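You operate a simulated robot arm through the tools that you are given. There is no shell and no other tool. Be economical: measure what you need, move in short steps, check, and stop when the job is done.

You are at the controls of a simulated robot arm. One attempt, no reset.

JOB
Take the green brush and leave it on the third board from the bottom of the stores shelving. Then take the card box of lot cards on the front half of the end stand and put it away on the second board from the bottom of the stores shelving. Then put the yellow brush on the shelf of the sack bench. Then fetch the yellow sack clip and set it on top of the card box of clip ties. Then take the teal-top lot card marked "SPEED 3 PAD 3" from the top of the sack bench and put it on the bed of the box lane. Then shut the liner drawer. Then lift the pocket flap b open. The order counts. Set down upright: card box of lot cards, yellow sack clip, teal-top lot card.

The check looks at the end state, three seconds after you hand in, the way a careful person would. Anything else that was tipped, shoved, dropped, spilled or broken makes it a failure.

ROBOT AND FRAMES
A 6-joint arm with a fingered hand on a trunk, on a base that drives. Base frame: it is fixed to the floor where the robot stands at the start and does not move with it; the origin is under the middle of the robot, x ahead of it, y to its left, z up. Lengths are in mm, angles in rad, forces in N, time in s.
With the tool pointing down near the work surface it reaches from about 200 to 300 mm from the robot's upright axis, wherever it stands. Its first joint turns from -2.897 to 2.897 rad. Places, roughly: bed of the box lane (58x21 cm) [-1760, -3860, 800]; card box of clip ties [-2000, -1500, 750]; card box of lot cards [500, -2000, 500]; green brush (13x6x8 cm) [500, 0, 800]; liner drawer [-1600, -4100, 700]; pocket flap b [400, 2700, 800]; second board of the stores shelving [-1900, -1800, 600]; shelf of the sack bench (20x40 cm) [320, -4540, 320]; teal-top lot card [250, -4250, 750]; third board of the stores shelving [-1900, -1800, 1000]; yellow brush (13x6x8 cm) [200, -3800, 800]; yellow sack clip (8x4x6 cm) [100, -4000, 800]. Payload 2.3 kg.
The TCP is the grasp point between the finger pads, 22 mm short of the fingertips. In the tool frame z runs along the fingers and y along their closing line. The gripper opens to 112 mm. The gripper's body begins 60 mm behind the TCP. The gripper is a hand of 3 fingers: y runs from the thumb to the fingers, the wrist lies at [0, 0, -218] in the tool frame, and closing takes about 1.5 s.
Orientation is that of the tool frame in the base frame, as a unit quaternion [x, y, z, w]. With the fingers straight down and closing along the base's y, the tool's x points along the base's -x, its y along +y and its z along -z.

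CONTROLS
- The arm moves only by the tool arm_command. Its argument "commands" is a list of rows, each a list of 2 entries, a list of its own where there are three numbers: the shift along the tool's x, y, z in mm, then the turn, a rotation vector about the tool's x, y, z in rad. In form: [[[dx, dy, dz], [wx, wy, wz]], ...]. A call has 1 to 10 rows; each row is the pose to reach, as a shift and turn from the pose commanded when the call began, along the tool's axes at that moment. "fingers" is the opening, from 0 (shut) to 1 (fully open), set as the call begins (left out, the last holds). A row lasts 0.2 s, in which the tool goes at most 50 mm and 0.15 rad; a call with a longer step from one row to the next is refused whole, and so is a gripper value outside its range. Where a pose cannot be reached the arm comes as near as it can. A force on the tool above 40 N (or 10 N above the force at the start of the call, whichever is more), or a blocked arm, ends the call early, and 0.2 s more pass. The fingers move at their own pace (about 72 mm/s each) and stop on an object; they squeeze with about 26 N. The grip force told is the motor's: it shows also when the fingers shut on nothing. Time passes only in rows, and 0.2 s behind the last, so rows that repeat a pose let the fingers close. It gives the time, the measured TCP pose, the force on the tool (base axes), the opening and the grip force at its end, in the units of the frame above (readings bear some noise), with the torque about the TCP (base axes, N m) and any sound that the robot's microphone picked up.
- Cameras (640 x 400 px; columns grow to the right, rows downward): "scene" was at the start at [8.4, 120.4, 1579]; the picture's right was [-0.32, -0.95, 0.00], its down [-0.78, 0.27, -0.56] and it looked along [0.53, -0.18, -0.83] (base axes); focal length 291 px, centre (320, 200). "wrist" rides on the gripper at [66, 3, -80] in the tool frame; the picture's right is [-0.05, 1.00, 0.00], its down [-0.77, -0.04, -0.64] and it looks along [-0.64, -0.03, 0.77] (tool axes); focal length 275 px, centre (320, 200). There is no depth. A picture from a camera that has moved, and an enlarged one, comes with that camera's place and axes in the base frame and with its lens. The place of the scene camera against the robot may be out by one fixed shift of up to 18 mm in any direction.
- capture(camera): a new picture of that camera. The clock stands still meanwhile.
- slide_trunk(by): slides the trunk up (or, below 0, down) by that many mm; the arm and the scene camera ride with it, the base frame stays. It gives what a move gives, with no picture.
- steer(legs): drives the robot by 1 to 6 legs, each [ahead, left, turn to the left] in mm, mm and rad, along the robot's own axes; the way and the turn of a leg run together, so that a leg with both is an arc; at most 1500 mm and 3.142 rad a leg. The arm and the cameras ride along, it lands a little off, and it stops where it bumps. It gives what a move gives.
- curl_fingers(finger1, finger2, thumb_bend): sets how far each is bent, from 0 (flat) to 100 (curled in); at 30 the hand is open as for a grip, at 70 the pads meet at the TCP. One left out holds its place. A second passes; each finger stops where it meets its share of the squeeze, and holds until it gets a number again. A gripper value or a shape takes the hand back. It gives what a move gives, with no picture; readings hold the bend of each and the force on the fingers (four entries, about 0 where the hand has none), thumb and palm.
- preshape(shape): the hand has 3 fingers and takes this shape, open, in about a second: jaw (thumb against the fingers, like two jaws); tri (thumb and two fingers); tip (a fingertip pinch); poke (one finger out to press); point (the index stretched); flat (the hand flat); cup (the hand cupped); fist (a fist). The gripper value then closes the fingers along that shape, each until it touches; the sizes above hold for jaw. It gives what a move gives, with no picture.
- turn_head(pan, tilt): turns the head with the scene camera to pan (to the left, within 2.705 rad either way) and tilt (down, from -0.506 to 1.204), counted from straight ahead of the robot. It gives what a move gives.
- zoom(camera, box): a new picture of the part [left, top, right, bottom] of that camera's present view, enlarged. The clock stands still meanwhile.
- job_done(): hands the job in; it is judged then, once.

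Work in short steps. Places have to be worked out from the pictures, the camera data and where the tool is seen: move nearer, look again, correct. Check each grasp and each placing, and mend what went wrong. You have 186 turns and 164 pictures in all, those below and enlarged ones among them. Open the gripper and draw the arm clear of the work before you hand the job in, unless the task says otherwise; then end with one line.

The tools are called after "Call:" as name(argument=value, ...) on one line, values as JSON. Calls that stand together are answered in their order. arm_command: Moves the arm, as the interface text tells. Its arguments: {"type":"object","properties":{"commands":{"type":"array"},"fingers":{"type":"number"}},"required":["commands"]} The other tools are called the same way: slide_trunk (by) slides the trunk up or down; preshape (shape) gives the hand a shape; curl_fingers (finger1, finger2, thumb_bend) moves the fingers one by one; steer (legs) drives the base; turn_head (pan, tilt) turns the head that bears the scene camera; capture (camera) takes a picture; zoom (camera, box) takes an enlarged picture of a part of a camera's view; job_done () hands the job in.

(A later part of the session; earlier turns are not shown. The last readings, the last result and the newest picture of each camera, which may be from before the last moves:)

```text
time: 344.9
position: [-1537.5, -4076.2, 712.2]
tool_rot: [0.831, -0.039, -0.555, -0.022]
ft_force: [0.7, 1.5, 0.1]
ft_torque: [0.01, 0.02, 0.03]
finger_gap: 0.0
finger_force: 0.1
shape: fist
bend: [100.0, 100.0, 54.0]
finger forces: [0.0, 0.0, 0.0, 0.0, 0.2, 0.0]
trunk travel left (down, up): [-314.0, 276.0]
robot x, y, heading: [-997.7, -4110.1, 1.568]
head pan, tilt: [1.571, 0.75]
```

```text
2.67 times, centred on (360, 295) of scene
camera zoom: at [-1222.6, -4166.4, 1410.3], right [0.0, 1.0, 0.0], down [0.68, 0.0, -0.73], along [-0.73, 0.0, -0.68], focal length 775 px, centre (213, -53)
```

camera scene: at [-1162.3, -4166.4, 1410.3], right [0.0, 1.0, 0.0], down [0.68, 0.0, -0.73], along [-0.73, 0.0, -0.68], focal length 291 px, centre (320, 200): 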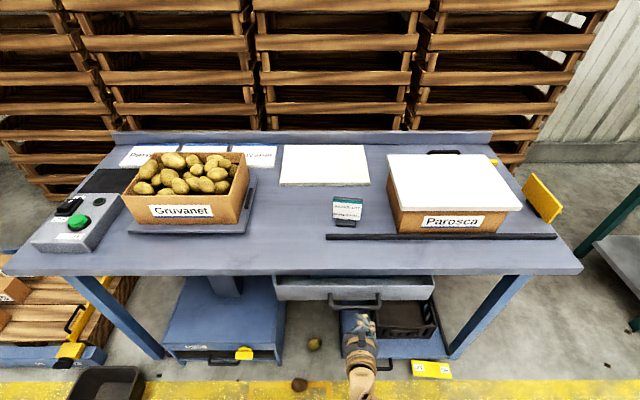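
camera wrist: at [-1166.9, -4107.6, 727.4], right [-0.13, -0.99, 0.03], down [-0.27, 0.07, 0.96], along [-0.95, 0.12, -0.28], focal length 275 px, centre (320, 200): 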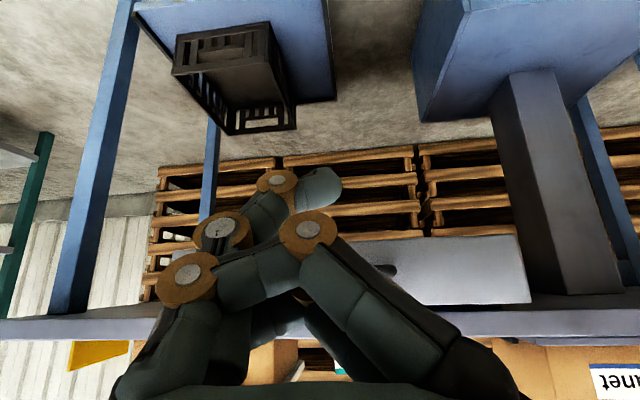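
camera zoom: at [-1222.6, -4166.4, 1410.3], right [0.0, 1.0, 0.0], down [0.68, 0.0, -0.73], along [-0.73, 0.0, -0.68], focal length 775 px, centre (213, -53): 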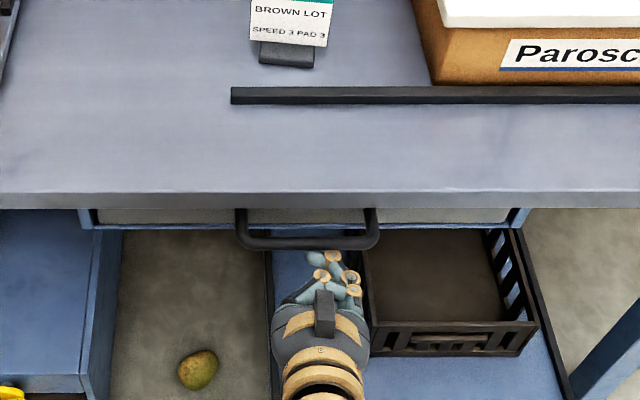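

The drawer is sliding in with little resistance, the fist against its handle. I keep pushing until it stops.

Call:
steer(legs=[[0, 30, 0]])

Call:
steer(legs=[[0, 25, 0]])

Call:
zoom(camera="scene", box=[240, 220, 480, 370])

```text
time: 345.9
position: [-1560.2, -4075.3, 704.3]
tool_rot: [0.837, -0.043, -0.545, -0.023]
ft_force: [-1.3, -0.4, -9.7]
ft_torque: [-0.2, 0.08, 0.03]
finger_gap: 0.0
finger_force: 0.1
shape: fist
bend: [100.0, 100.0, 54.0]
finger forces: [0.1, 0.0, 0.0, 0.0, 7.6, 0.0]
trunk travel left (down, up): [-314.0, 276.0]
robot x, y, heading: [-1027.0, -4106.4, 1.567]
head pan, tilt: [1.571, 0.75]
stopped in leg 1: the force on the tool passed its limit at 45 N (the readings are from after the stop); the commanded pose is now the measured one
```

```text
time: 346.7
position: [-1567.7, -4076.2, 700.9]
tool_rot: [0.84, -0.045, -0.54, -0.023]
ft_force: [18.2, -0.3, 4.9]
ft_torque: [0.0, 0.23, -0.17]
finger_gap: 0.1
finger_force: 0.0
shape: fist
bend: [100.0, 100.0, 55.0]
finger forces: [0.0, 14.1, 0.1, 0.1, 2.8, 0.0]
trunk travel left (down, up): [-314.0, 276.0]
robot x, y, heading: [-1035.9, -4109.9, 1.566]
head pan, tilt: [1.571, 0.75]
stopped in leg 1: the force on the tool passed its limit at 82 N (the readings are from after the stop); the commanded pose is now the measured one
```

```text
2.67 times, centred on (360, 295) of scene
camera zoom: at [-1258.1, -4166.4, 1411.3], right [0.0, 1.0, 0.0], down [0.68, 0.0, -0.73], along [-0.73, 0.0, -0.68], focal length 775 px, centre (213, -53)
```

zoom: 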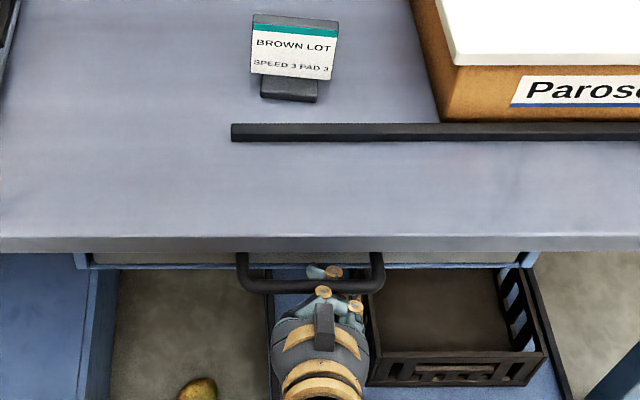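

The push now stops hard (closed, it seems). I back off carefully and look at the drawer.

Call:
steer(legs=[[0, -60, 0]])

Call:
capture(camera="scene")

```text
time: 347.7
position: [-1509.6, -4075.2, 699.0]
tool_rot: [0.84, -0.044, -0.54, -0.023]
ft_force: [0.2, 0.0, -0.6]
ft_torque: [-0.05, 0.02, 0.04]
finger_gap: 0.0
finger_force: 0.1
shape: fist
bend: [100.0, 100.0, 54.0]
finger forces: [0.0, 0.1, 0.0, 0.1, 0.0, 0.1]
trunk travel left (down, up): [-314.0, 276.0]
robot x, y, heading: [-978.9, -4114.8, 1.573]
head pan, tilt: [1.571, 0.75]
```

```text
26 pictures are left
camera scene: at [-1200.9, -4166.4, 1410.6], right [0.0, 1.0, 0.0], down [0.68, 0.0, -0.73], along [-0.73, 0.0, -0.68], focal length 291 px, centre (320, 200)
```

scene: 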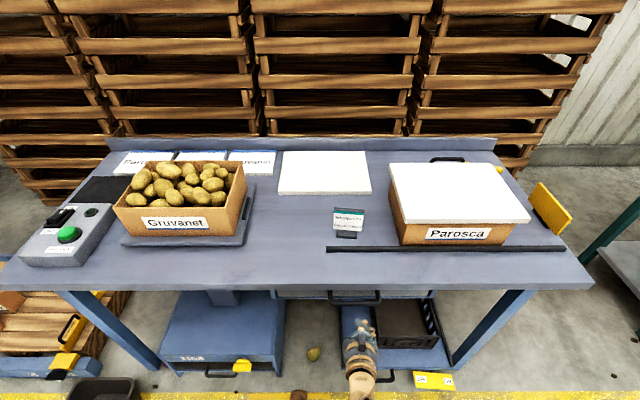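

I back further and lower my viewpoint to judge if it is fully shut.

Call:
steer(legs=[[0, -400, 0]])

Call:
slide_trunk(by=-250)

Call:
turn_head(pan=1.57, tilt=0.5)

Call:
zoom(camera="scene", box=[180, 140, 500, 340])

```text
time: 350.2
position: [-1110.9, -4078.3, 699.0]
tool_rot: [0.84, -0.041, -0.54, -0.021]
ft_force: [-0.1, 0.5, 0.3]
ft_torque: [-0.01, 0.03, 0.01]
finger_gap: 0.0
finger_force: 0.0
shape: fist
bend: [100.0, 100.0, 54.0]
finger forces: [0.1, 0.0, 0.1, 0.1, 0.1, 0.0]
trunk travel left (down, up): [-314.0, 276.0]
robot x, y, heading: [-582.2, -4107.9, 1.576]
head pan, tilt: [1.571, 0.75]
```

```text
time: 352.8
position: [-1110.2, -4078.3, 449.8]
tool_rot: [0.841, -0.042, -0.538, -0.021]
ft_force: [-0.2, 0.0, 0.0]
ft_torque: [0.01, -0.03, 0.0]
finger_gap: 0.0
finger_force: 0.1
shape: fist
bend: [100.0, 100.0, 54.0]
finger forces: [0.0, 0.0, 0.0, 0.0, 0.1, 0.0]
trunk travel left (down, up): [-64.0, 526.0]
robot x, y, heading: [-580.2, -4109.8, 1.577]
head pan, tilt: [1.571, 0.75]
```

```text
time: 353.5
position: [-1110.2, -4078.2, 449.4]
tool_rot: [0.841, -0.042, -0.539, -0.021]
ft_force: [-0.3, 0.1, -0.6]
ft_torque: [0.01, 0.0, 0.0]
finger_gap: 0.0
finger_force: 0.1
shape: fist
bend: [100.0, 100.0, 54.0]
finger forces: [0.0, 0.0, 0.0, 0.0, 0.1, 0.1]
trunk travel left (down, up): [-64.0, 526.0]
robot x, y, heading: [-585.0, -4110.7, 1.575]
head pan, tilt: [1.571, 0.499]
```

```text
2.00 times, centred on (340, 240) of scene
camera zoom: at [-810.7, -4167.4, 1182.3], right [-0.01, 1.0, 0.0], down [0.48, 0.0, -0.88], along [-0.88, 0.0, -0.48], focal length 581 px, centre (280, 120)
```

zoom: 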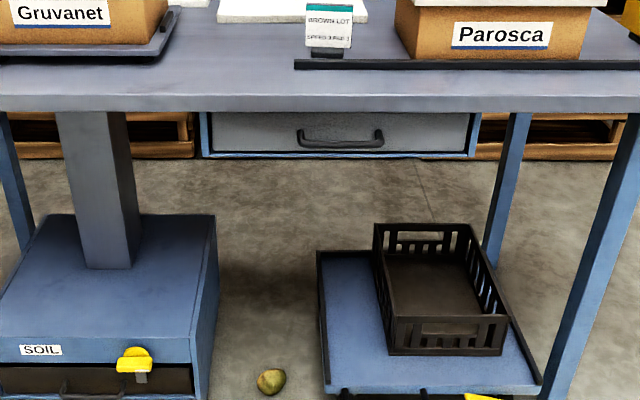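

The drawer is flush shut. Last: pocket flap b near (400, 2700, 800). I raise the trunk and drive along the aisle, then look.

Call:
slide_trunk(by=400)

Call:
steer(legs=[[0, -285, 0], [1450, 0, 0], [1450, 0, 0], [1450, 0, 0], [1200, 0, 0]])

Call:
turn_head(pan=-0.6, tilt=0.4)

Call:
capture(camera="scene")

```text
time: 357.4
position: [-1111.0, -4080.2, 849.7]
tool_rot: [0.841, -0.042, -0.539, -0.021]
ft_force: [-0.8, -0.3, 0.7]
ft_torque: [0.01, 0.0, 0.01]
finger_gap: 0.0
finger_force: 0.2
shape: fist
bend: [100.0, 100.0, 54.0]
finger forces: [0.1, 0.1, 0.0, 0.0, 0.0, 0.0]
trunk travel left (down, up): [-464.0, 126.0]
robot x, y, heading: [-579.0, -4106.8, 1.575]
head pan, tilt: [1.571, 0.499]
```

```text
time: 385.6
position: [-984.4, 1479.8, 849.3]
tool_rot: [0.841, -0.024, -0.54, -0.009]
ft_force: [0.2, -0.1, 0.3]
ft_torque: [0.02, -0.01, -0.03]
finger_gap: 0.1
finger_force: 0.2
shape: fist
bend: [100.0, 100.0, 54.0]
finger forces: [0.1, 0.0, 0.0, 0.0, 0.0, 0.0]
trunk travel left (down, up): [-464.0, 126.0]
robot x, y, heading: [-455.5, 1473.0, 1.623]
head pan, tilt: [1.571, 0.499]
```

```text
time: 387.6
position: [-984.9, 1478.9, 849.6]
tool_rot: [0.842, -0.023, -0.54, -0.009]
ft_force: [-0.4, 0.0, 0.0]
ft_torque: [0.01, 0.01, 0.02]
finger_gap: 0.2
finger_force: 0.1
shape: fist
bend: [100.0, 100.0, 54.0]
finger forces: [0.1, 0.0, 0.0, 0.1, 0.1, 0.0]
trunk travel left (down, up): [-464.0, 126.0]
robot x, y, heading: [-455.0, 1473.2, 1.617]
head pan, tilt: [-0.6, 0.4]
```

```text
24 pictures are left
camera scene: at [-541.1, 1487.5, 1591.6], right [0.85, -0.52, 0.0], down [-0.2, -0.33, -0.92], along [0.48, 0.78, -0.39], focal length 291 px, centre (320, 200)
```

scene: 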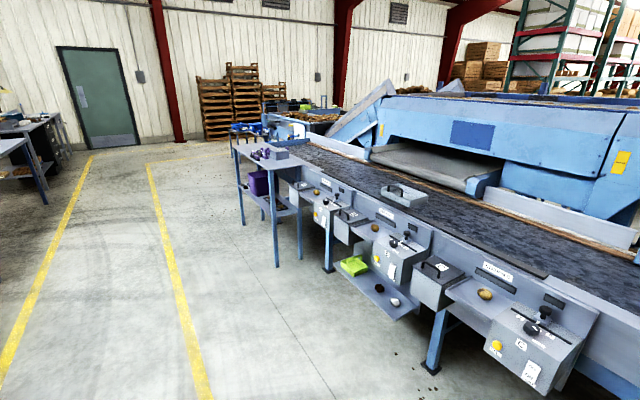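

I zoom on the stations to find pocket flap b.

Call:
zoom(camera="scene", box=[280, 150, 600, 350])

```text
2.00 times, centred on (440, 250) of scene
camera zoom: at [-541.1, 1487.5, 1591.6], right [0.85, -0.52, 0.0], down [-0.2, -0.33, -0.92], along [0.48, 0.78, -0.39], focal length 581 px, centre (80, 100)
```

zoom: 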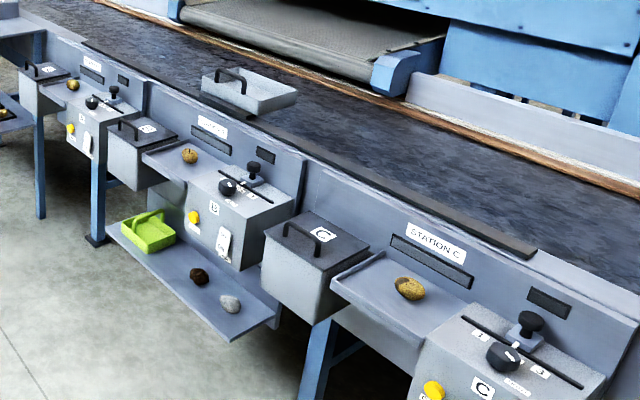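

Pocket B's lid is at about (392, 2696, 850), a black flap with a loop handle. I turn about, drive in front of it and look from close up.

Call:
steer(legs=[[0, 0, 3.095], [-1225, 40, 0]])

Call:
preshape(shape="jaw")

Call:
slide_trunk(by=125)

Call:
turn_head(pan=1.57, tilt=0.85)

Call:
capture(camera="scene")

```text
time: 401.1
position: [88.7, 2682.4, 849.7]
tool_rot: [0.033, 0.841, -0.015, 0.539]
ft_force: [-1.4, 0.1, -0.1]
ft_torque: [-0.03, -0.03, -0.02]
finger_gap: 0.0
finger_force: 0.1
shape: fist
bend: [100.0, 100.0, 54.0]
finger forces: [0.0, 0.0, 0.0, 0.1, 0.0, 0.0]
trunk travel left (down, up): [-464.0, 126.0]
robot x, y, heading: [-436.7, 2699.1, -1.546]
head pan, tilt: [-0.6, 0.4]
```

```text
time: 402.0
position: [88.8, 2682.8, 850.0]
tool_rot: [0.032, 0.842, -0.015, 0.539]
ft_force: [-0.1, -0.4, -0.5]
ft_torque: [0.0, -0.05, -0.02]
finger_gap: 47.7
finger_force: 0.0
shape: jaw
bend: [83.0, 82.0, 30.0]
finger forces: [0.1, 0.1, 0.1, 0.0, 0.0, 0.1]
trunk travel left (down, up): [-464.0, 126.0]
robot x, y, heading: [-442.7, 2700.6, -1.543]
head pan, tilt: [-0.6, 0.4]
```

```text
time: 403.6
position: [89.3, 2682.5, 975.1]
tool_rot: [0.033, 0.841, -0.016, 0.54]
ft_force: [0.4, -0.3, -1.2]
ft_torque: [0.0, 0.03, 0.02]
finger_gap: 112.1
finger_force: 0.2
shape: jaw
bend: [30.0, 30.0, 30.0]
finger forces: [0.0, 0.1, 0.1, 0.1, 0.0, 0.0]
trunk travel left (down, up): [-589.0, 1.0]
robot x, y, heading: [-442.3, 2698.4, -1.546]
head pan, tilt: [-0.6, 0.4]
```

```text
time: 405.6
position: [88.5, 2683.4, 975.6]
tool_rot: [0.033, 0.842, -0.015, 0.539]
ft_force: [0.4, -0.6, -0.6]
ft_torque: [0.01, 0.0, -0.01]
finger_gap: 111.8
finger_force: 0.0
shape: jaw
bend: [30.0, 30.0, 30.0]
finger forces: [0.0, 0.1, 0.0, 0.0, 0.1, 0.0]
trunk travel left (down, up): [-589.0, 1.0]
robot x, y, heading: [-440.1, 2701.3, -1.548]
head pan, tilt: [1.571, 0.85]
```

```text
22 pictures are left
camera scene: at [-223.7, 2769.1, 1677.4], right [0.02, -1.0, 0.0], down [-0.75, -0.02, -0.66], along [0.66, 0.02, -0.75], focal length 291 px, centre (320, 200)
```

scene: 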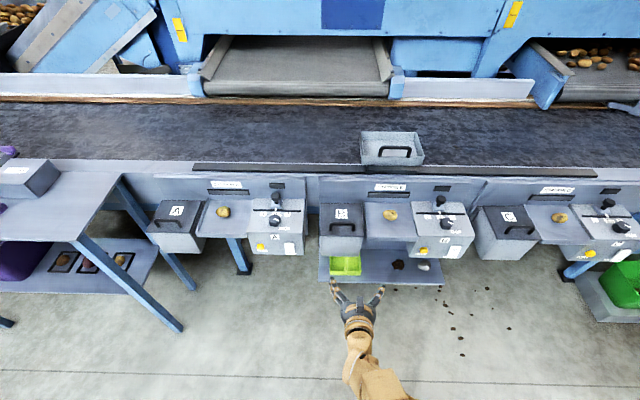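

Call:
zoom(camera="scene", box=[300, 180, 420, 255])

Call:
capture(camera="wrist")

```text
5.33 times, centred on (360, 218) of scene
camera zoom: at [-223.7, 2769.1, 1677.4], right [0.02, -1.0, 0.0], down [-0.75, -0.02, -0.66], along [0.66, 0.02, -0.75], focal length 1550 px, centre (107, 107)
```

zoom: 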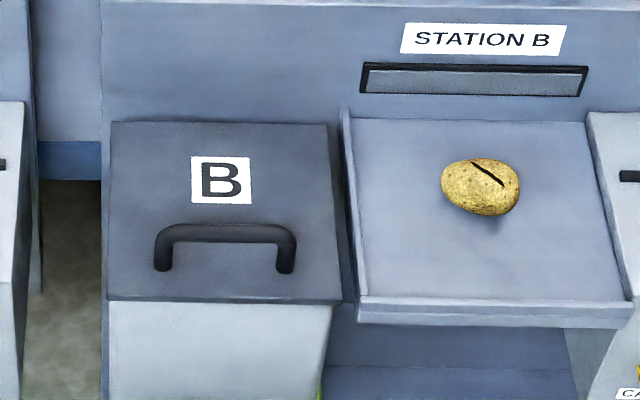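

```text
20 pictures are left
camera wrist: at [-10.0, 2694.6, 948.8], right [0.09, 0.99, 0.05], down [-0.26, -0.03, 0.97], along [0.96, -0.1, 0.26], focal length 275 px, centre (320, 200)
```

wrist: 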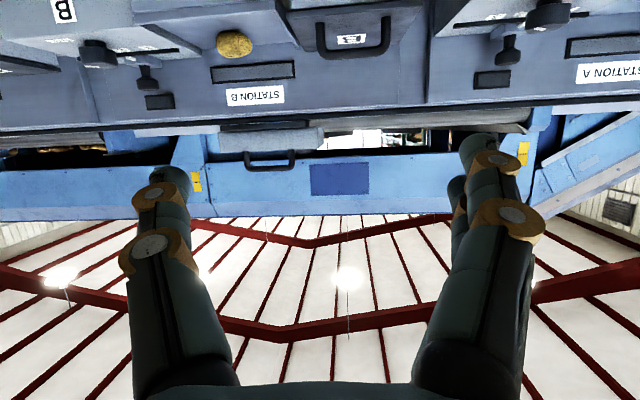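

The lid of pocket B has a loop handle whose bar runs along y (centre ≈(385, 2710), bar z≈856, lid z≈816), hinged at the back (x≈518). I'll pinch the bar front/back and swing it up and over, so first I make the tool steeper (0.45 rad) and pull it in.

Call:
arm_command(commands=[[[23.8, 0, -32], [0, 0.138, 0]], [[47.5, 0, -64], [0, 0.276, 0]], [[71.3, 0, -96], [0, 0.414, 0]], [[95, 0, -128], [0, 0.552, 0]], [[118.8, 0, -160], [0, 0.69, 0]], [[118.8, 0, -160], [0, 0.69, 0]]])

Call:
arm_command(commands=[[[0, 0, 0], [0, 0, -0.145]], [[0, 0, 0], [0, 0, -0.29]], [[0, 0, 0], [0, 0, -0.435]], [[0, 0, 0], [0, 0, -0.58]], [[0, 0, 0], [0, 0, -0.725]], [[0, 0, 0], [0, 0, -0.87]], [[0, 0, 0], [0, 0, -1.015]], [[0, 0, 0], [0, 0, -1.16]], [[0, 0, 0], [0, 0, -1.305]], [[0, 0, 0], [0, 0, -1.45]]])

```text
time: 407.0
position: [-106.7, 2697.1, 932.8]
tool_rot: [0.036, 0.974, -0.003, 0.222]
ft_force: [-0.3, -0.1, 0.1]
ft_torque: [0.02, -0.02, 0.02]
finger_gap: 111.6
finger_force: 0.1
shape: jaw
bend: [30.0, 30.0, 30.0]
finger forces: [0.1, 0.1, 0.1, 0.1, 0.1, 0.0]
trunk travel left (down, up): [-589.0, 1.0]
robot x, y, heading: [-440.5, 2703.6, -1.547]
head pan, tilt: [1.571, 0.85]
```

```text
time: 409.2
position: [-105.2, 2697.9, 934.5]
tool_rot: [-0.62, 0.752, -0.151, 0.165]
ft_force: [-0.6, -0.4, -0.7]
ft_torque: [-0.01, 0.0, 0.02]
finger_gap: 111.9
finger_force: 0.1
shape: jaw
bend: [30.0, 30.0, 30.0]
finger forces: [0.1, 0.0, 0.0, 0.0, 0.0, 0.1]
trunk travel left (down, up): [-589.0, 1.0]
robot x, y, heading: [-441.4, 2697.3, -1.547]
head pan, tilt: [1.571, 0.85]
```

Now fine yaw (the closing line into the x–z plane), pull in 25 mm, and drive to just before the handle.

Call:
arm_command(commands=[[[2.2, 11, -5.5], [0, 0, -0.1]], [[4.4, 22, -10.9], [0, 0, -0.19]], [[4.4, 22, -10.9], [0, 0, -0.19]]])

Call:
steer(legs=[[-2, 430, 0]])

Call:
turn_head(pan=1.57, tilt=1.1)

Call:
capture(camera="scene")

Call:
capture(camera="wrist")

```text
time: 410.0
position: [-130.2, 2696.8, 933.5]
tool_rot: [-0.688, 0.691, -0.166, 0.149]
ft_force: [0.7, 0.4, 0.4]
ft_torque: [-0.03, -0.02, 0.0]
finger_gap: 112.0
finger_force: 0.1
shape: jaw
bend: [30.0, 30.0, 30.0]
finger forces: [0.0, 0.0, 0.0, 0.0, 0.0, 0.0]
trunk travel left (down, up): [-589.0, 1.0]
robot x, y, heading: [-442.7, 2701.5, -1.543]
head pan, tilt: [1.571, 0.85]
```

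```text
time: 412.7
position: [299.4, 2709.7, 932.8]
tool_rot: [-0.687, 0.691, -0.166, 0.15]
ft_force: [0.5, -0.3, -0.9]
ft_torque: [-0.01, 0.0, 0.0]
finger_gap: 111.8
finger_force: 0.0
shape: jaw
bend: [30.0, 30.0, 30.0]
finger forces: [0.0, 0.0, 0.1, 0.0, 0.0, 0.1]
trunk travel left (down, up): [-589.0, 1.0]
robot x, y, heading: [-16.2, 2714.6, -1.548]
head pan, tilt: [1.571, 0.85]
```

```text
time: 413.4
position: [299.1, 2709.4, 934.5]
tool_rot: [-0.687, 0.692, -0.166, 0.15]
ft_force: [-1.1, -0.4, 0.2]
ft_torque: [-0.04, 0.01, -0.03]
finger_gap: 111.7
finger_force: 0.2
shape: jaw
bend: [30.0, 30.0, 30.0]
finger forces: [0.1, 0.0, 0.0, 0.1, 0.0, 0.0]
trunk travel left (down, up): [-589.0, 1.0]
robot x, y, heading: [-11.7, 2713.5, -1.547]
head pan, tilt: [1.571, 1.1]
```

```text
19 pictures are left
camera scene: at [191.0, 2781.3, 1659.7], right [0.02, -1.0, 0.0], down [-0.89, -0.02, -0.45], along [0.45, 0.01, -0.89], focal length 291 px, centre (320, 200)
```

scene: 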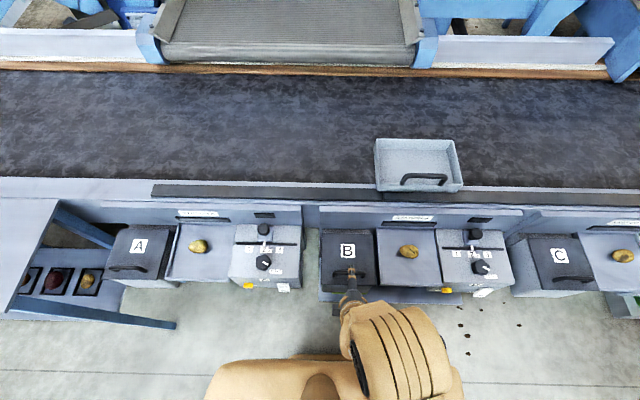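

```text
18 pictures are left
camera wrist: at [262.1, 2646.5, 1006.6], right [-0.9, 0.05, -0.44], down [-0.24, 0.79, 0.57], along [0.37, 0.62, -0.69], focal length 275 px, centre (320, 200)
```

wrist: 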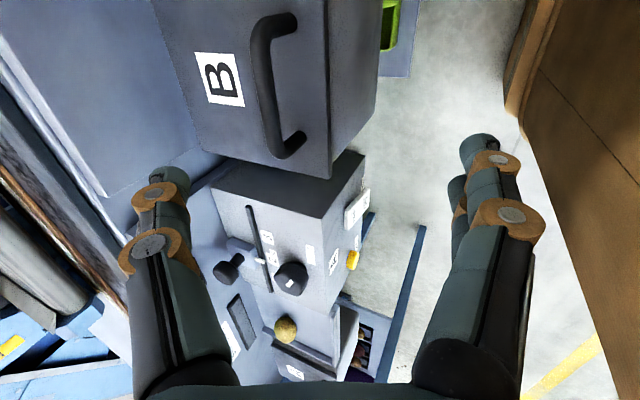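

From the wrist view the bar is at about x=366, y=2661–2743, z≈858. I set a narrower opening, move over it and descend half-way.

Call:
steer(legs=[[8, 65, 0]])

Call:
arm_command(commands=[[[0, 0, 0], [0, 0, 0]], [[-0.4, 8.7, 18], [0, 0, 0]], [[-0.8, 17.4, 36], [0, 0, 0]], [[-0.8, 17.4, 36], [0, 0, 0]]], fingers=0.42)

Call:
capture(camera="wrist")

```text
time: 414.4
position: [364.7, 2702.8, 933.4]
tool_rot: [-0.688, 0.691, -0.166, 0.15]
ft_force: [0.7, -0.1, 0.2]
ft_torque: [0.02, 0.02, 0.03]
finger_gap: 111.8
finger_force: 0.0
shape: jaw
bend: [30.0, 30.0, 30.0]
finger forces: [0.1, 0.0, 0.0, 0.0, 0.1, 0.1]
trunk travel left (down, up): [-589.0, 1.0]
robot x, y, heading: [48.6, 2707.4, -1.548]
head pan, tilt: [1.571, 1.1]
```

```text
time: 415.4
position: [364.5, 2703.8, 891.7]
tool_rot: [-0.688, 0.691, -0.166, 0.15]
ft_force: [0.0, 0.1, 0.5]
ft_torque: [-0.01, -0.02, 0.0]
finger_gap: 47.6
finger_force: 0.0
shape: jaw
bend: [73.0, 73.0, 70.0]
finger forces: [0.0, 0.0, 0.1, 0.1, 0.0, 0.1]
trunk travel left (down, up): [-589.0, 1.0]
robot x, y, heading: [50.8, 2705.5, -1.547]
head pan, tilt: [1.571, 1.1]
```

```text
17 pictures are left
camera wrist: at [327.3, 2639.8, 965.1], right [-0.9, 0.05, -0.44], down [-0.24, 0.79, 0.57], along [0.37, 0.62, -0.69], focal length 275 px, centre (320, 200)
```

wrist: 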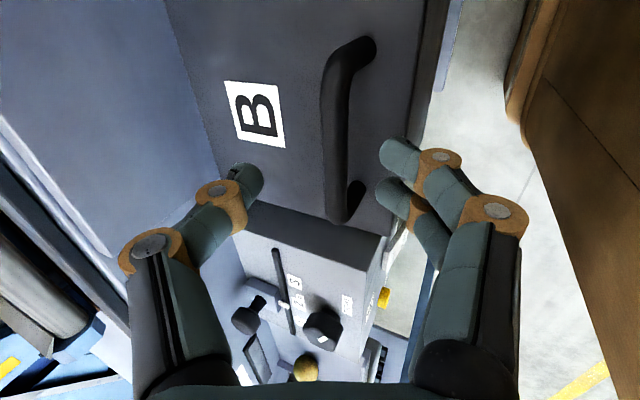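

Bar refined to x≈373, z≈856, between the digits. I go down the rest and close on it.

Call:
arm_command(commands=[[[-0.4, 2.7, 16], [0, 0, 0]], [[-0.7, 5.4, 31.9], [0, 0, 0]], [[-0.7, 5.4, 31.9], [0, 0, 0]]])

Call:
arm_command(commands=[[[0, 0, 0], [0, 0, 0]], [[0, 0, 0], [0, 0, 0]], [[0, 0, 0], [0, 0, 0]], [[0, 0, 0], [0, 0, 0]]], fingers=0)

Call:
capture(camera="wrist")

```text
time: 416.2
position: [374.2, 2702.9, 863.1]
tool_rot: [-0.688, 0.691, -0.165, 0.15]
ft_force: [-0.7, -1.3, -0.7]
ft_torque: [0.02, 0.01, 0.02]
finger_gap: 47.6
finger_force: 0.0
shape: jaw
bend: [73.0, 73.0, 70.0]
finger forces: [0.1, 0.0, 0.0, 0.2, 0.0, 0.0]
trunk travel left (down, up): [-589.0, 1.0]
robot x, y, heading: [51.6, 2707.7, -1.548]
head pan, tilt: [1.571, 1.1]
```

```text
time: 417.2
position: [373.5, 2703.4, 862.7]
tool_rot: [-0.688, 0.69, -0.166, 0.15]
ft_force: [6.4, -0.6, -3.2]
ft_torque: [0.03, -0.02, 0.01]
finger_gap: 0.2
finger_force: 25.1
shape: jaw
bend: [68.0, 67.0, 73.0]
finger forces: [0.0, 0.0, 0.0, 0.1, 23.5, 0.0]
trunk travel left (down, up): [-589.0, 1.0]
robot x, y, heading: [51.1, 2708.6, -1.546]
head pan, tilt: [1.571, 1.1]
```

```text
16 pictures are left
camera wrist: at [337.2, 2640.5, 935.5], right [-0.9, 0.05, -0.44], down [-0.24, 0.78, 0.57], along [0.37, 0.62, -0.69], focal length 275 px, centre (320, 200)
```

wrist: 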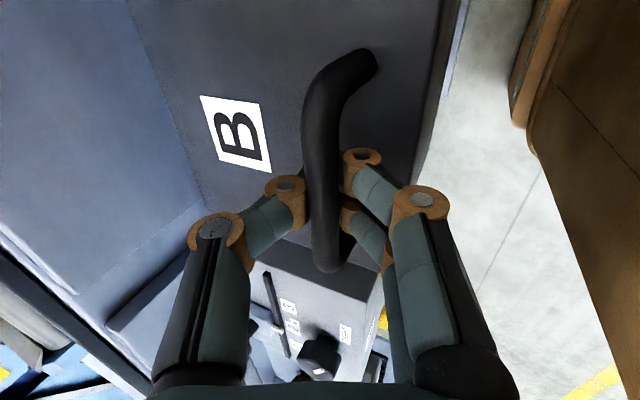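

The digits have caged the bar. I swing it up along an arc about the rear hinge, first to about 30°.

Call:
arm_command(commands=[[[0.2, -8.8, -8.8], [0, 0, 0]], [[0.35, -17.6, -17.1], [0, 0, 0]], [[0.5, -28, -24.5], [0, 0, 0]], [[0.6, -38, -30.9], [0, 0, 0]], [[0.7, -49, -36.3], [0, 0, 0]], [[0.8, -60.5, -40.9], [0, 0, 0]]])

Call:
capture(camera="wrist")

```text
time: 418.3
position: [392.9, 2701.9, 903.3]
tool_rot: [-0.689, 0.689, -0.164, 0.156]
ft_force: [28.8, 9.3, -25.7]
ft_torque: [0.05, 0.1, 0.03]
finger_gap: 0.0
finger_force: 26.1
shape: jaw
bend: [67.0, 66.0, 65.0]
finger forces: [12.5, 12.6, 0.0, 0.1, 37.7, 0.0]
out of reach, approached as far as the arm can: row 4, 5
trunk travel left (down, up): [-589.0, 1.0]
robot x, y, heading: [51.3, 2706.8, -1.548]
head pan, tilt: [1.571, 1.1]
stopped in row 5: the force on the tool passed its limit at 42 N (the readings are from after the stop); the commanded pose is now the measured one
```

```text
15 pictures are left
camera wrist: at [355.9, 2638.6, 975.1], right [-0.9, 0.05, -0.44], down [-0.25, 0.78, 0.58], along [0.37, 0.63, -0.69], focal length 275 px, centre (320, 200)
```

wrist: 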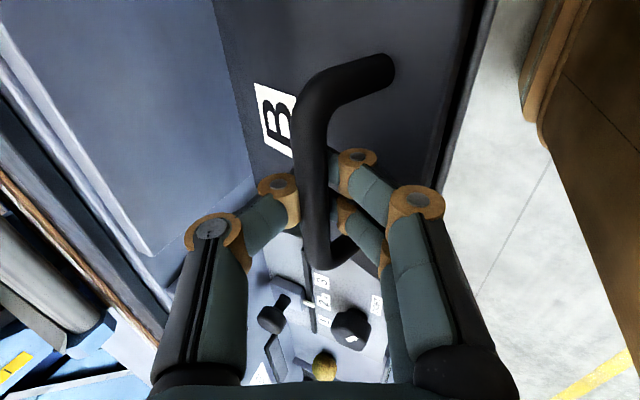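

The lid is rising on the expected arc (about 18–20° now). I continue from here in small steps.

Call:
arm_command(commands=[[[0.1, -8.3, -4.1], [0, 0, 0]], [[0.2, -16.6, -8.3], [0, 0, 0]], [[0.3, -24.9, -12.4], [0, 0, 0]], [[0.4, -33, -14.8], [0, 0, 0]], [[0.5, -41, -16.9], [0, 0, 0]], [[0.6, -49, -18.6], [0, 0, 0]]])

```text
time: 418.8
position: [399.6, 2703.3, 911.0]
tool_rot: [-0.688, 0.689, -0.163, 0.161]
ft_force: [31.6, 6.7, -32.2]
ft_torque: [0.04, 0.1, 0.06]
finger_gap: 0.0
finger_force: 26.1
shape: jaw
bend: [66.0, 65.0, 64.0]
finger forces: [13.0, 13.7, 0.0, 0.0, 38.6, 0.0]
out of reach, approached as far as the arm can: row 2
trunk travel left (down, up): [-589.0, 1.0]
robot x, y, heading: [52.6, 2711.6, -1.542]
head pan, tilt: [1.571, 1.1]
stopped in row 2: the force on the tool passed its limit at 53 N (the readings are from after the stop); the commanded pose is now the measured one
```

There is outward tension on the handle, so my path needs more forward motion. I ease it by driving the base 15 mm forward.

Call:
steer(legs=[[0, 15, 0]])

Call:
arm_command(commands=[[[0, 0, 0], [0, 0, 0]], [[0.1, -3.5, -7.2], [0, 0, 0]], [[0.2, -7, -14.4], [0, 0, 0]], [[0.3, -8.7, -18], [0, 0, 0]]])

```text
time: 419.6
position: [407.5, 2702.0, 913.1]
tool_rot: [-0.687, 0.689, -0.163, 0.161]
ft_force: [10.4, 5.1, -11.2]
ft_torque: [-0.01, 0.0, -0.01]
finger_gap: 0.0
finger_force: 26.2
shape: jaw
bend: [68.0, 67.0, 67.0]
finger forces: [0.0, 0.0, 0.0, 0.0, 26.8, 0.1]
trunk travel left (down, up): [-589.0, 1.0]
robot x, y, heading: [66.6, 2711.2, -1.546]
head pan, tilt: [1.571, 1.1]
```

```text
time: 420.3
position: [413.3, 2702.9, 921.7]
tool_rot: [-0.687, 0.689, -0.163, 0.164]
ft_force: [27.1, 3.5, -33.8]
ft_torque: [0.01, 0.0, -0.01]
finger_gap: 0.0
finger_force: 25.4
shape: jaw
bend: [66.0, 65.0, 65.0]
finger forces: [16.5, 17.3, 0.0, 0.0, 36.0, 0.1]
trunk travel left (down, up): [-589.0, 1.0]
robot x, y, heading: [69.7, 2710.7, -1.545]
head pan, tilt: [1.571, 1.1]
stopped in row 3: the force on the tool passed its limit at 45 N (the readings are from after the stop); the commanded pose is now the measured one
```

That works. I alternate: base forward 20, arm up ~12, repeating.

Call:
steer(legs=[[0, 20, 0]])

Call:
arm_command(commands=[[[0.1, -3, -6.3], [0, 0, 0]], [[0.2, -6.1, -12.6], [0, 0, 0]]])

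Call:
steer(legs=[[0, 22, 0]])

Call:
capture(camera="wrist")

```text
time: 421.1
position: [427.0, 2702.2, 923.5]
tool_rot: [-0.687, 0.689, -0.165, 0.164]
ft_force: [6.0, 0.1, -8.0]
ft_torque: [0.0, 0.02, -0.01]
finger_gap: 0.0
finger_force: 25.5
shape: jaw
bend: [71.0, 70.0, 74.0]
finger forces: [2.8, 3.2, 0.0, 0.0, 24.3, 0.1]
trunk travel left (down, up): [-589.0, 1.0]
robot x, y, heading: [88.3, 2708.0, -1.544]
head pan, tilt: [1.571, 1.1]
```

```text
time: 421.6
position: [431.5, 2702.9, 930.9]
tool_rot: [-0.686, 0.69, -0.161, 0.165]
ft_force: [23.1, 2.2, -37.9]
ft_torque: [-0.03, -0.14, -0.02]
finger_gap: 0.1
finger_force: 26.4
shape: jaw
bend: [68.0, 67.0, 67.0]
finger forces: [19.7, 20.1, 0.0, 0.0, 34.1, 0.1]
trunk travel left (down, up): [-589.0, 1.0]
robot x, y, heading: [89.2, 2706.3, -1.544]
head pan, tilt: [1.571, 1.1]
stopped in row 2: the force on the tool passed its limit at 46 N (the readings are from after the stop); the commanded pose is now the measured one
```

```text
time: 422.4
position: [448.3, 2702.4, 932.6]
tool_rot: [-0.686, 0.689, -0.162, 0.167]
ft_force: [2.0, 0.0, -3.7]
ft_torque: [0.01, 0.0, 0.02]
finger_gap: 0.0
finger_force: 26.0
shape: jaw
bend: [71.0, 70.0, 74.0]
finger forces: [3.8, 4.1, 0.1, 0.0, 4.3, 0.0]
trunk travel left (down, up): [-589.0, 1.0]
robot x, y, heading: [112.3, 2710.9, -1.541]
head pan, tilt: [1.571, 1.1]
```

```text
14 pictures are left
camera wrist: at [410.3, 2637.2, 1003.5], right [-0.89, 0.05, -0.45], down [-0.25, 0.77, 0.59], along [0.38, 0.64, -0.67], focal length 275 px, centre (320, 200)
```

wrist: 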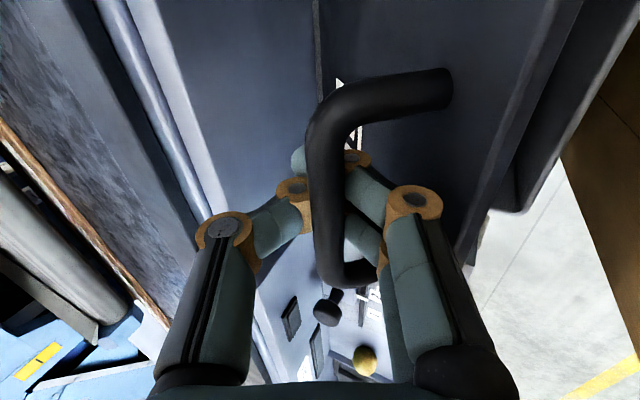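

About 47° open. My flank is near the station, so now the arm itself carries it forward and up.

Call:
arm_command(commands=[[[0, -12.8, 1.2], [0, 0, 0]], [[0, -25.5, 2.4], [0, 0, 0]], [[0, -37.6, 4.9], [0, 0, 0]], [[0, -49.8, 7.4], [0, 0, 0]]])

```text
time: 423.4
position: [491.0, 2689.6, 944.7]
tool_rot: [-0.685, 0.689, -0.153, 0.178]
ft_force: [1.2, 8.4, -15.1]
ft_torque: [-0.02, -0.05, -0.03]
finger_gap: 0.0
finger_force: 26.8
shape: jaw
bend: [71.0, 70.0, 74.0]
finger forces: [5.0, 6.6, 0.1, 0.0, 3.7, 0.0]
out of reach, approached as far as the arm can: row 1, 2, 3, 4
trunk travel left (down, up): [-589.0, 1.0]
robot x, y, heading: [109.6, 2708.7, -1.543]
head pan, tilt: [1.571, 1.1]
```

The flap is well up. I check with the scene camera.

Call:
zoom(camera="scene", box=[240, 120, 480, 300])

Call:
capture(camera="wrist")

```text
2.22 times, centred on (360, 210) of scene
camera zoom: at [316.9, 2780.0, 1658.9], right [0.03, -1.0, 0.0], down [-0.89, -0.02, -0.45], along [0.45, 0.01, -0.89], focal length 646 px, centre (231, 178)
```

zoom: 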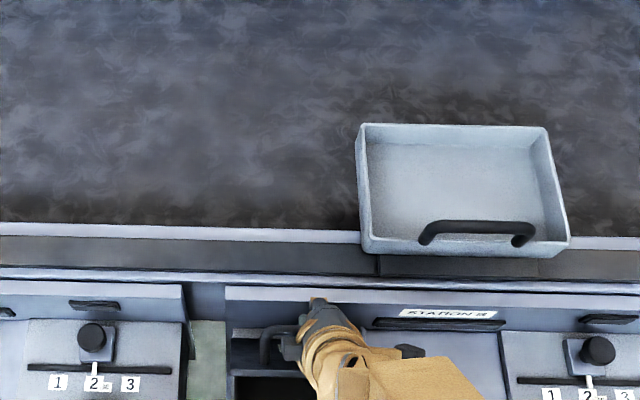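

```text
12 pictures are left
camera wrist: at [452.4, 2623.0, 1013.2], right [-0.89, 0.06, -0.45], down [-0.26, 0.75, 0.61], along [0.38, 0.66, -0.65], focal length 275 px, centre (320, 200)
```

wrist: 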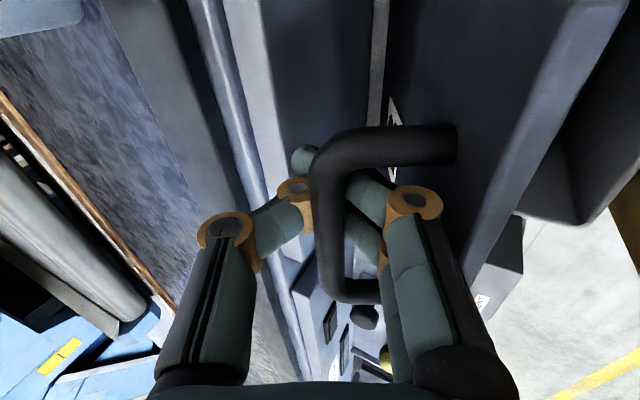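

Pocket B is open beneath, the lid now at roughly 65–70°. I push further: arm forward 20 mm with the sideways drift corrected, then base 12 mm.

Call:
arm_command(commands=[[[-6, -10, 2], [0, 0, 0]], [[-12, -20, 4], [0, 0, 0]]])

Call:
steer(legs=[[0, 14, 0]])

```text
time: 424.0
position: [506.2, 2688.7, 946.9]
tool_rot: [0.688, -0.687, 0.151, -0.177]
ft_force: [-1.0, 17.2, -25.5]
ft_torque: [0.01, -0.1, -0.11]
finger_gap: 0.0
finger_force: 26.1
shape: jaw
bend: [70.0, 70.0, 74.0]
finger forces: [8.9, 10.3, 0.0, 0.0, 24.8, 0.0]
out of reach, approached as far as the arm can: row 1, 2
trunk travel left (down, up): [-589.0, 1.0]
robot x, y, heading: [109.4, 2711.0, -1.545]
head pan, tilt: [1.571, 1.1]
```

```text
time: 424.7
position: [519.7, 2689.4, 947.1]
tool_rot: [-0.687, 0.688, -0.152, 0.178]
ft_force: [-6.2, 16.5, -25.3]
ft_torque: [0.01, 0.35, -0.16]
finger_gap: 0.0
finger_force: 26.0
shape: jaw
bend: [71.0, 71.0, 74.0]
finger forces: [26.9, 23.1, 0.0, 0.0, 35.2, 0.1]
trunk travel left (down, up): [-589.0, 1.0]
robot x, y, heading: [122.4, 2714.3, -1.546]
head pan, tilt: [1.571, 1.1]
```

About 80° now. I relieve the sideways load (12 mm toward +y) with a last few mm forward, then check.

Call:
steer(legs=[[-12, 8, 0]])

Call:
capture(camera="wrist")

```text
time: 425.5
position: [526.0, 2692.1, 946.1]
tool_rot: [-0.686, 0.689, -0.148, 0.181]
ft_force: [-9.0, -30.9, -22.8]
ft_torque: [-0.03, 0.57, 0.63]
finger_gap: 0.1
finger_force: 26.0
shape: jaw
bend: [71.0, 71.0, 74.0]
finger forces: [36.8, 30.6, 0.0, 0.1, 0.0, 0.1]
trunk travel left (down, up): [-589.0, 1.0]
robot x, y, heading: [135.3, 2721.0, -1.544]
head pan, tilt: [1.571, 1.1]
```

```text
11 pictures are left
camera wrist: at [488.6, 2623.8, 1015.3], right [-0.89, 0.06, -0.45], down [-0.26, 0.74, 0.62], along [0.37, 0.67, -0.64], focal length 275 px, centre (320, 200)
```

wrist: 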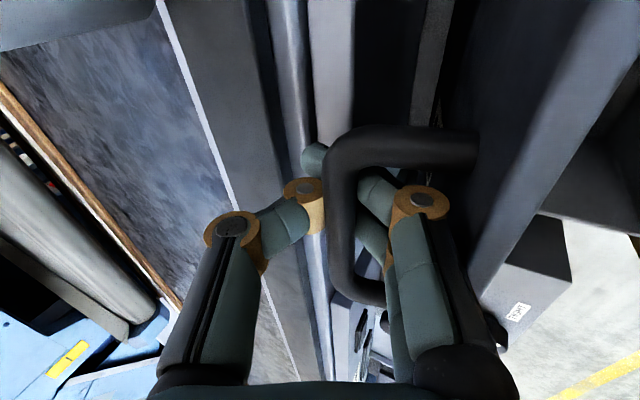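

The lid looks near vertical with resistance building. I relieve the side load, then release only the thumb (the fingers still hold the bar from falling back) to see if it stays.

Call:
steer(legs=[[9, 0, 0]])

Call:
curl_fingers(thumb_bend=35)

Call:
steer(legs=[[0, -12, 0]])

Call:
capture(camera="wrist")

```text
time: 426.2
position: [526.1, 2689.8, 946.8]
tool_rot: [-0.687, 0.689, -0.15, 0.177]
ft_force: [-7.3, 10.7, -21.1]
ft_torque: [0.0, 0.42, -0.17]
finger_gap: 0.0
finger_force: 25.9
shape: jaw
bend: [71.0, 71.0, 74.0]
finger forces: [29.6, 28.0, 0.0, 0.1, 0.1, 0.1]
trunk travel left (down, up): [-589.0, 1.0]
robot x, y, heading: [129.5, 2711.5, -1.546]
head pan, tilt: [1.571, 1.1]
```

```text
time: 427.2
position: [524.9, 2689.2, 945.5]
tool_rot: [-0.686, 0.69, -0.149, 0.177]
ft_force: [-7.3, 9.4, -21.7]
ft_torque: [-0.11, 0.4, -0.22]
finger_gap: 41.3
finger_force: 29.8
shape: fingers
bend: [69.0, 69.0, 35.0]
finger forces: [33.5, 26.9, 0.0, 0.0, 0.0, 0.0]
trunk travel left (down, up): [-589.0, 1.0]
robot x, y, heading: [136.4, 2713.8, -1.544]
head pan, tilt: [1.571, 1.1]
```

```text
time: 428.0
position: [513.5, 2688.9, 946.6]
tool_rot: [-0.686, 0.69, -0.15, 0.177]
ft_force: [-2.8, 8.3, -24.3]
ft_torque: [0.02, -0.11, -0.09]
finger_gap: 39.6
finger_force: 17.4
shape: fingers
bend: [69.0, 69.0, 35.0]
finger forces: [19.2, 15.7, 0.0, 0.0, 0.0, 0.1]
trunk travel left (down, up): [-589.0, 1.0]
robot x, y, heading: [120.9, 2709.8, -1.544]
head pan, tilt: [1.571, 1.1]
```

```text
10 pictures are left
camera wrist: at [476.7, 2621.6, 1015.4], right [-0.89, 0.06, -0.45], down [-0.26, 0.75, 0.61], along [0.37, 0.66, -0.65], focal length 275 px, centre (320, 200)
```

wrist: 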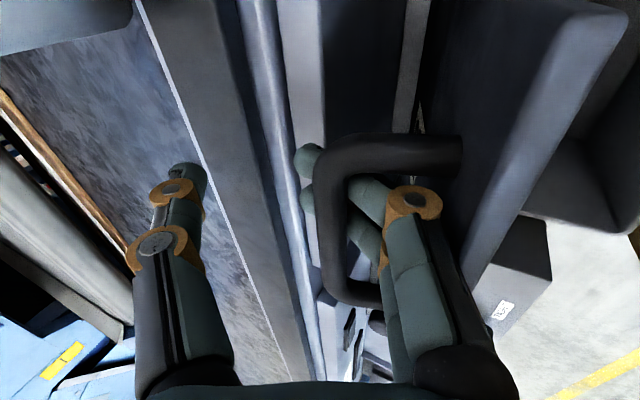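

The lid still follows the fingers and I'm pulling it along its radius (24 N). I lower slightly to slacken, and push further forward to see where its real stop is.

Call:
arm_command(commands=[[[0, -4, 5.3], [0, 0, 0]], [[0, -8.2, 10.6], [0, 0, 0]]])

Call:
steer(legs=[[0, 12, 0]])

Call:
capture(camera="scene")

```text
time: 428.6
position: [522.8, 2688.1, 942.0]
tool_rot: [-0.686, 0.689, -0.15, 0.179]
ft_force: [-8.3, 5.8, 6.1]
ft_torque: [-0.14, 1.25, -0.07]
finger_gap: 37.0
finger_force: 24.8
shape: fingers
bend: [71.0, 71.0, 35.0]
finger forces: [29.6, 19.9, 0.0, 0.1, 0.0, 0.0]
trunk travel left (down, up): [-589.0, 1.0]
robot x, y, heading: [120.2, 2711.9, -1.546]
head pan, tilt: [1.571, 1.1]
```

```text
time: 429.4
position: [536.7, 2688.2, 941.1]
tool_rot: [-0.686, 0.689, -0.149, 0.178]
ft_force: [-8.5, 3.9, -1.5]
ft_torque: [-0.08, 1.1, 0.0]
finger_gap: 39.0
finger_force: 30.1
shape: fingers
bend: [71.0, 71.0, 35.0]
finger forces: [35.4, 24.6, 0.1, 0.0, 0.1, 0.0]
trunk travel left (down, up): [-589.0, 1.0]
robot x, y, heading: [128.3, 2716.5, -1.547]
head pan, tilt: [1.571, 1.1]
```

```text
9 pictures are left
camera scene: at [333.9, 2781.8, 1659.7], right [0.03, -1.0, 0.0], down [-0.89, -0.02, -0.45], along [0.45, 0.01, -0.89], focal length 291 px, centre (320, 200)
```

scene: 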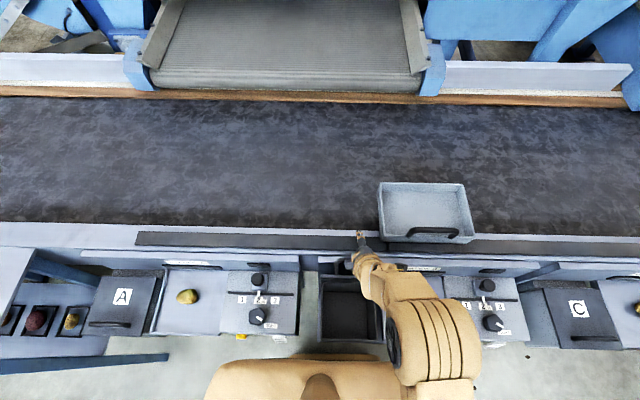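

No stop yet: it moves on freely with a light constant load. I go on forward with the arm.

Call:
arm_command(commands=[[[0, -6.3, 4.1], [0, 0, 0]], [[0, -12.6, 8.3], [0, 0, 0]], [[0, -19, 12.4], [0, 0, 0]]])

Call:
capture(camera="wrist")

```text
time: 430.1
position: [543.7, 2688.1, 938.6]
tool_rot: [-0.686, 0.692, -0.145, 0.172]
ft_force: [-32.9, 1.9, 4.3]
ft_torque: [-0.09, 0.44, 0.01]
finger_gap: 40.8
finger_force: 22.5
shape: fingers
bend: [72.0, 72.0, 35.0]
finger forces: [28.7, 17.5, 0.0, 0.0, 0.0, 0.1]
trunk travel left (down, up): [-589.0, 1.0]
robot x, y, heading: [131.6, 2715.6, -1.545]
head pan, tilt: [1.571, 1.1]
stopped in row 3: the force on the tool passed its limit at 45 N (the readings are from after the stop); the commanded pose is now the measured one
```

```text
8 pictures are left
camera wrist: at [507.1, 2621.0, 1006.9], right [-0.9, 0.06, -0.43], down [-0.25, 0.75, 0.62], along [0.36, 0.66, -0.65], focal length 275 px, centre (320, 200)
```

wrist: 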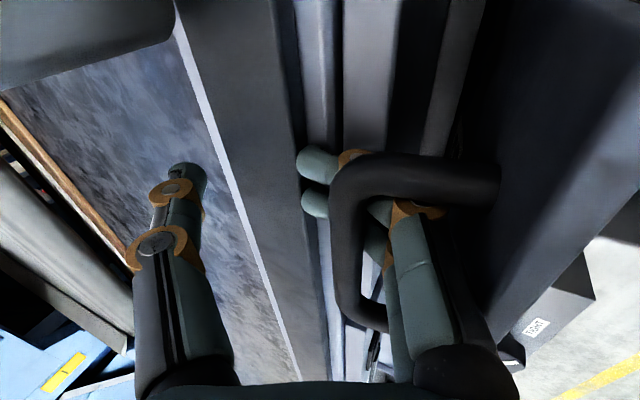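

The lid is at about 84°, and my curled fingertips seem to meet the wall top. I uncurl the fingers somewhat so only their inner sides push the bar, and push on.

Call:
curl_fingers(finger1=55, finger2=55, thumb_bend=35)

Call:
arm_command(commands=[[[0, -9.3, 3], [0, 0, 0]], [[0, -18.5, 6], [0, 0, 0]], [[0, -27, 9], [0, 0, 0]]])

Call:
capture(camera="wrist")

```text
time: 431.1
position: [550.2, 2689.0, 939.1]
tool_rot: [-0.687, 0.69, -0.148, 0.175]
ft_force: [-5.9, 0.4, 30.0]
ft_torque: [-0.25, 0.29, -0.01]
finger_gap: 47.6
finger_force: 35.5
shape: fingers
bend: [76.0, 76.0, 35.0]
finger forces: [57.4, 13.3, 0.1, 0.0, 0.0, 0.1]
trunk travel left (down, up): [-589.0, 1.0]
robot x, y, heading: [131.5, 2711.6, -1.538]
head pan, tilt: [1.571, 1.1]
```

```text
time: 431.6
position: [555.0, 2689.5, 940.9]
tool_rot: [-0.686, 0.691, -0.148, 0.175]
ft_force: [-19.7, -1.0, 37.1]
ft_torque: [-0.23, 0.68, 0.06]
finger_gap: 52.6
finger_force: 33.2
shape: fingers
bend: [77.0, 76.0, 35.0]
finger forces: [42.5, 23.2, 0.0, 0.1, 0.0, 0.0]
trunk travel left (down, up): [-589.0, 1.0]
robot x, y, heading: [130.1, 2711.0, -1.547]
head pan, tilt: [1.571, 1.1]
stopped in row 2: the force on the tool passed its limit at 43 N (the readings are from after the stop); the commanded pose is now the measured one
```

```text
7 pictures are left
camera wrist: at [517.8, 2620.9, 1009.7], right [-0.9, 0.06, -0.44], down [-0.25, 0.75, 0.62], along [0.37, 0.66, -0.65], focal length 275 px, centre (320, 200)
```

wrist: 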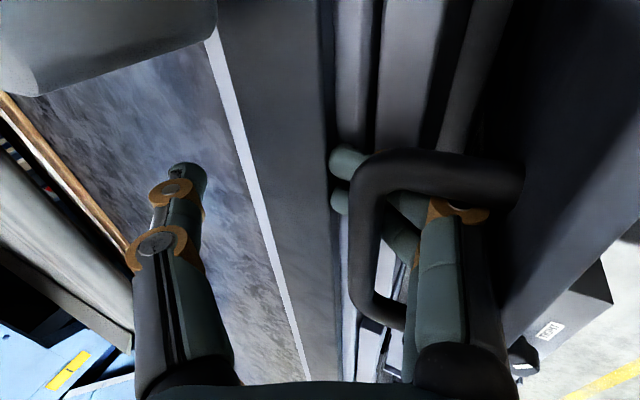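

The fingertips press down on the wall's top edge (+37 N in z). I lift 10 mm and push further forward.

Call:
arm_command(commands=[[[0, -2.2, -4.5], [0, 0, 0]], [[0, -4.4, -9], [0, 0, 0]], [[0, -13, -5], [0, 0, 0]], [[0, -22, -0.5], [0, 0, 0]]])

Call:
capture(camera="wrist")

```text
time: 432.7
position: [569.1, 2688.9, 952.6]
tool_rot: [-0.685, 0.692, -0.15, 0.173]
ft_force: [-35.7, -1.0, 41.7]
ft_torque: [-0.15, 1.26, 0.06]
finger_gap: 68.7
finger_force: 44.8
shape: fingers
bend: [72.0, 71.0, 35.0]
finger forces: [44.1, 45.0, 0.1, 0.1, 0.1, 0.0]
trunk travel left (down, up): [-589.0, 1.0]
robot x, y, heading: [132.8, 2710.8, -1.543]
head pan, tilt: [1.571, 1.1]
stopped in row 4: the force on the tool passed its limit at 56 N (the readings are from after the stop); the commanded pose is now the measured one
```

```text
6 pictures are left
camera wrist: at [531.5, 2621.2, 1022.0], right [-0.89, 0.07, -0.44], down [-0.25, 0.75, 0.61], along [0.37, 0.66, -0.66], focal length 275 px, centre (320, 200)
```

wrist: 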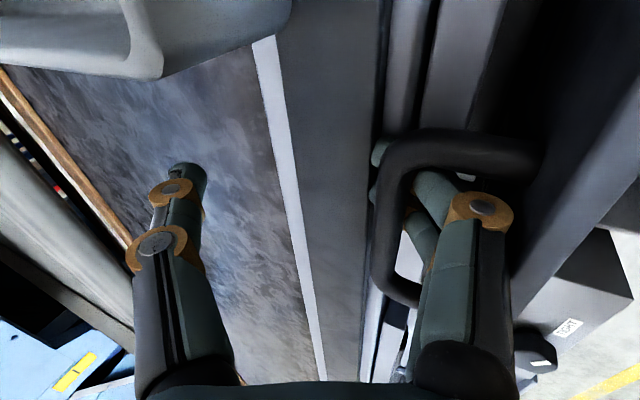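

It's now firmly at a stop. I back off ~14 mm to see whether the lid stays (finger forces drop) or follows.

Call:
arm_command(commands=[[[0, 6.3, -3.1], [0, 0, 0]], [[0, 12.6, -6.1], [0, 0, 0]]])

Call:
arm_command(commands=[[[0, 5.4, -2.6], [0, 0, 0]], [[0, 5.4, -2.6], [0, 0, 0]]])

```text
time: 433.3
position: [562.0, 2688.4, 949.9]
tool_rot: [-0.685, 0.692, -0.149, 0.173]
ft_force: [-12.9, 1.9, 28.8]
ft_torque: [-0.08, 0.86, 0.03]
finger_gap: 61.7
finger_force: 31.6
shape: fingers
bend: [71.0, 70.0, 35.0]
finger forces: [36.2, 27.4, 0.1, 0.0, 0.0, 0.0]
trunk travel left (down, up): [-589.0, 1.0]
robot x, y, heading: [132.0, 2708.9, -1.542]
head pan, tilt: [1.571, 1.1]
```

```text
time: 433.9
position: [559.0, 2688.4, 949.1]
tool_rot: [-0.685, 0.693, -0.147, 0.171]
ft_force: [-3.2, 2.6, 27.3]
ft_torque: [-0.07, 0.79, 0.03]
finger_gap: 58.6
finger_force: 28.0
shape: fingers
bend: [69.0, 68.0, 35.0]
finger forces: [31.8, 24.1, 0.0, 0.1, 0.1, 0.0]
trunk travel left (down, up): [-589.0, 1.0]
robot x, y, heading: [133.6, 2714.1, -1.541]
head pan, tilt: [1.571, 1.1]
```

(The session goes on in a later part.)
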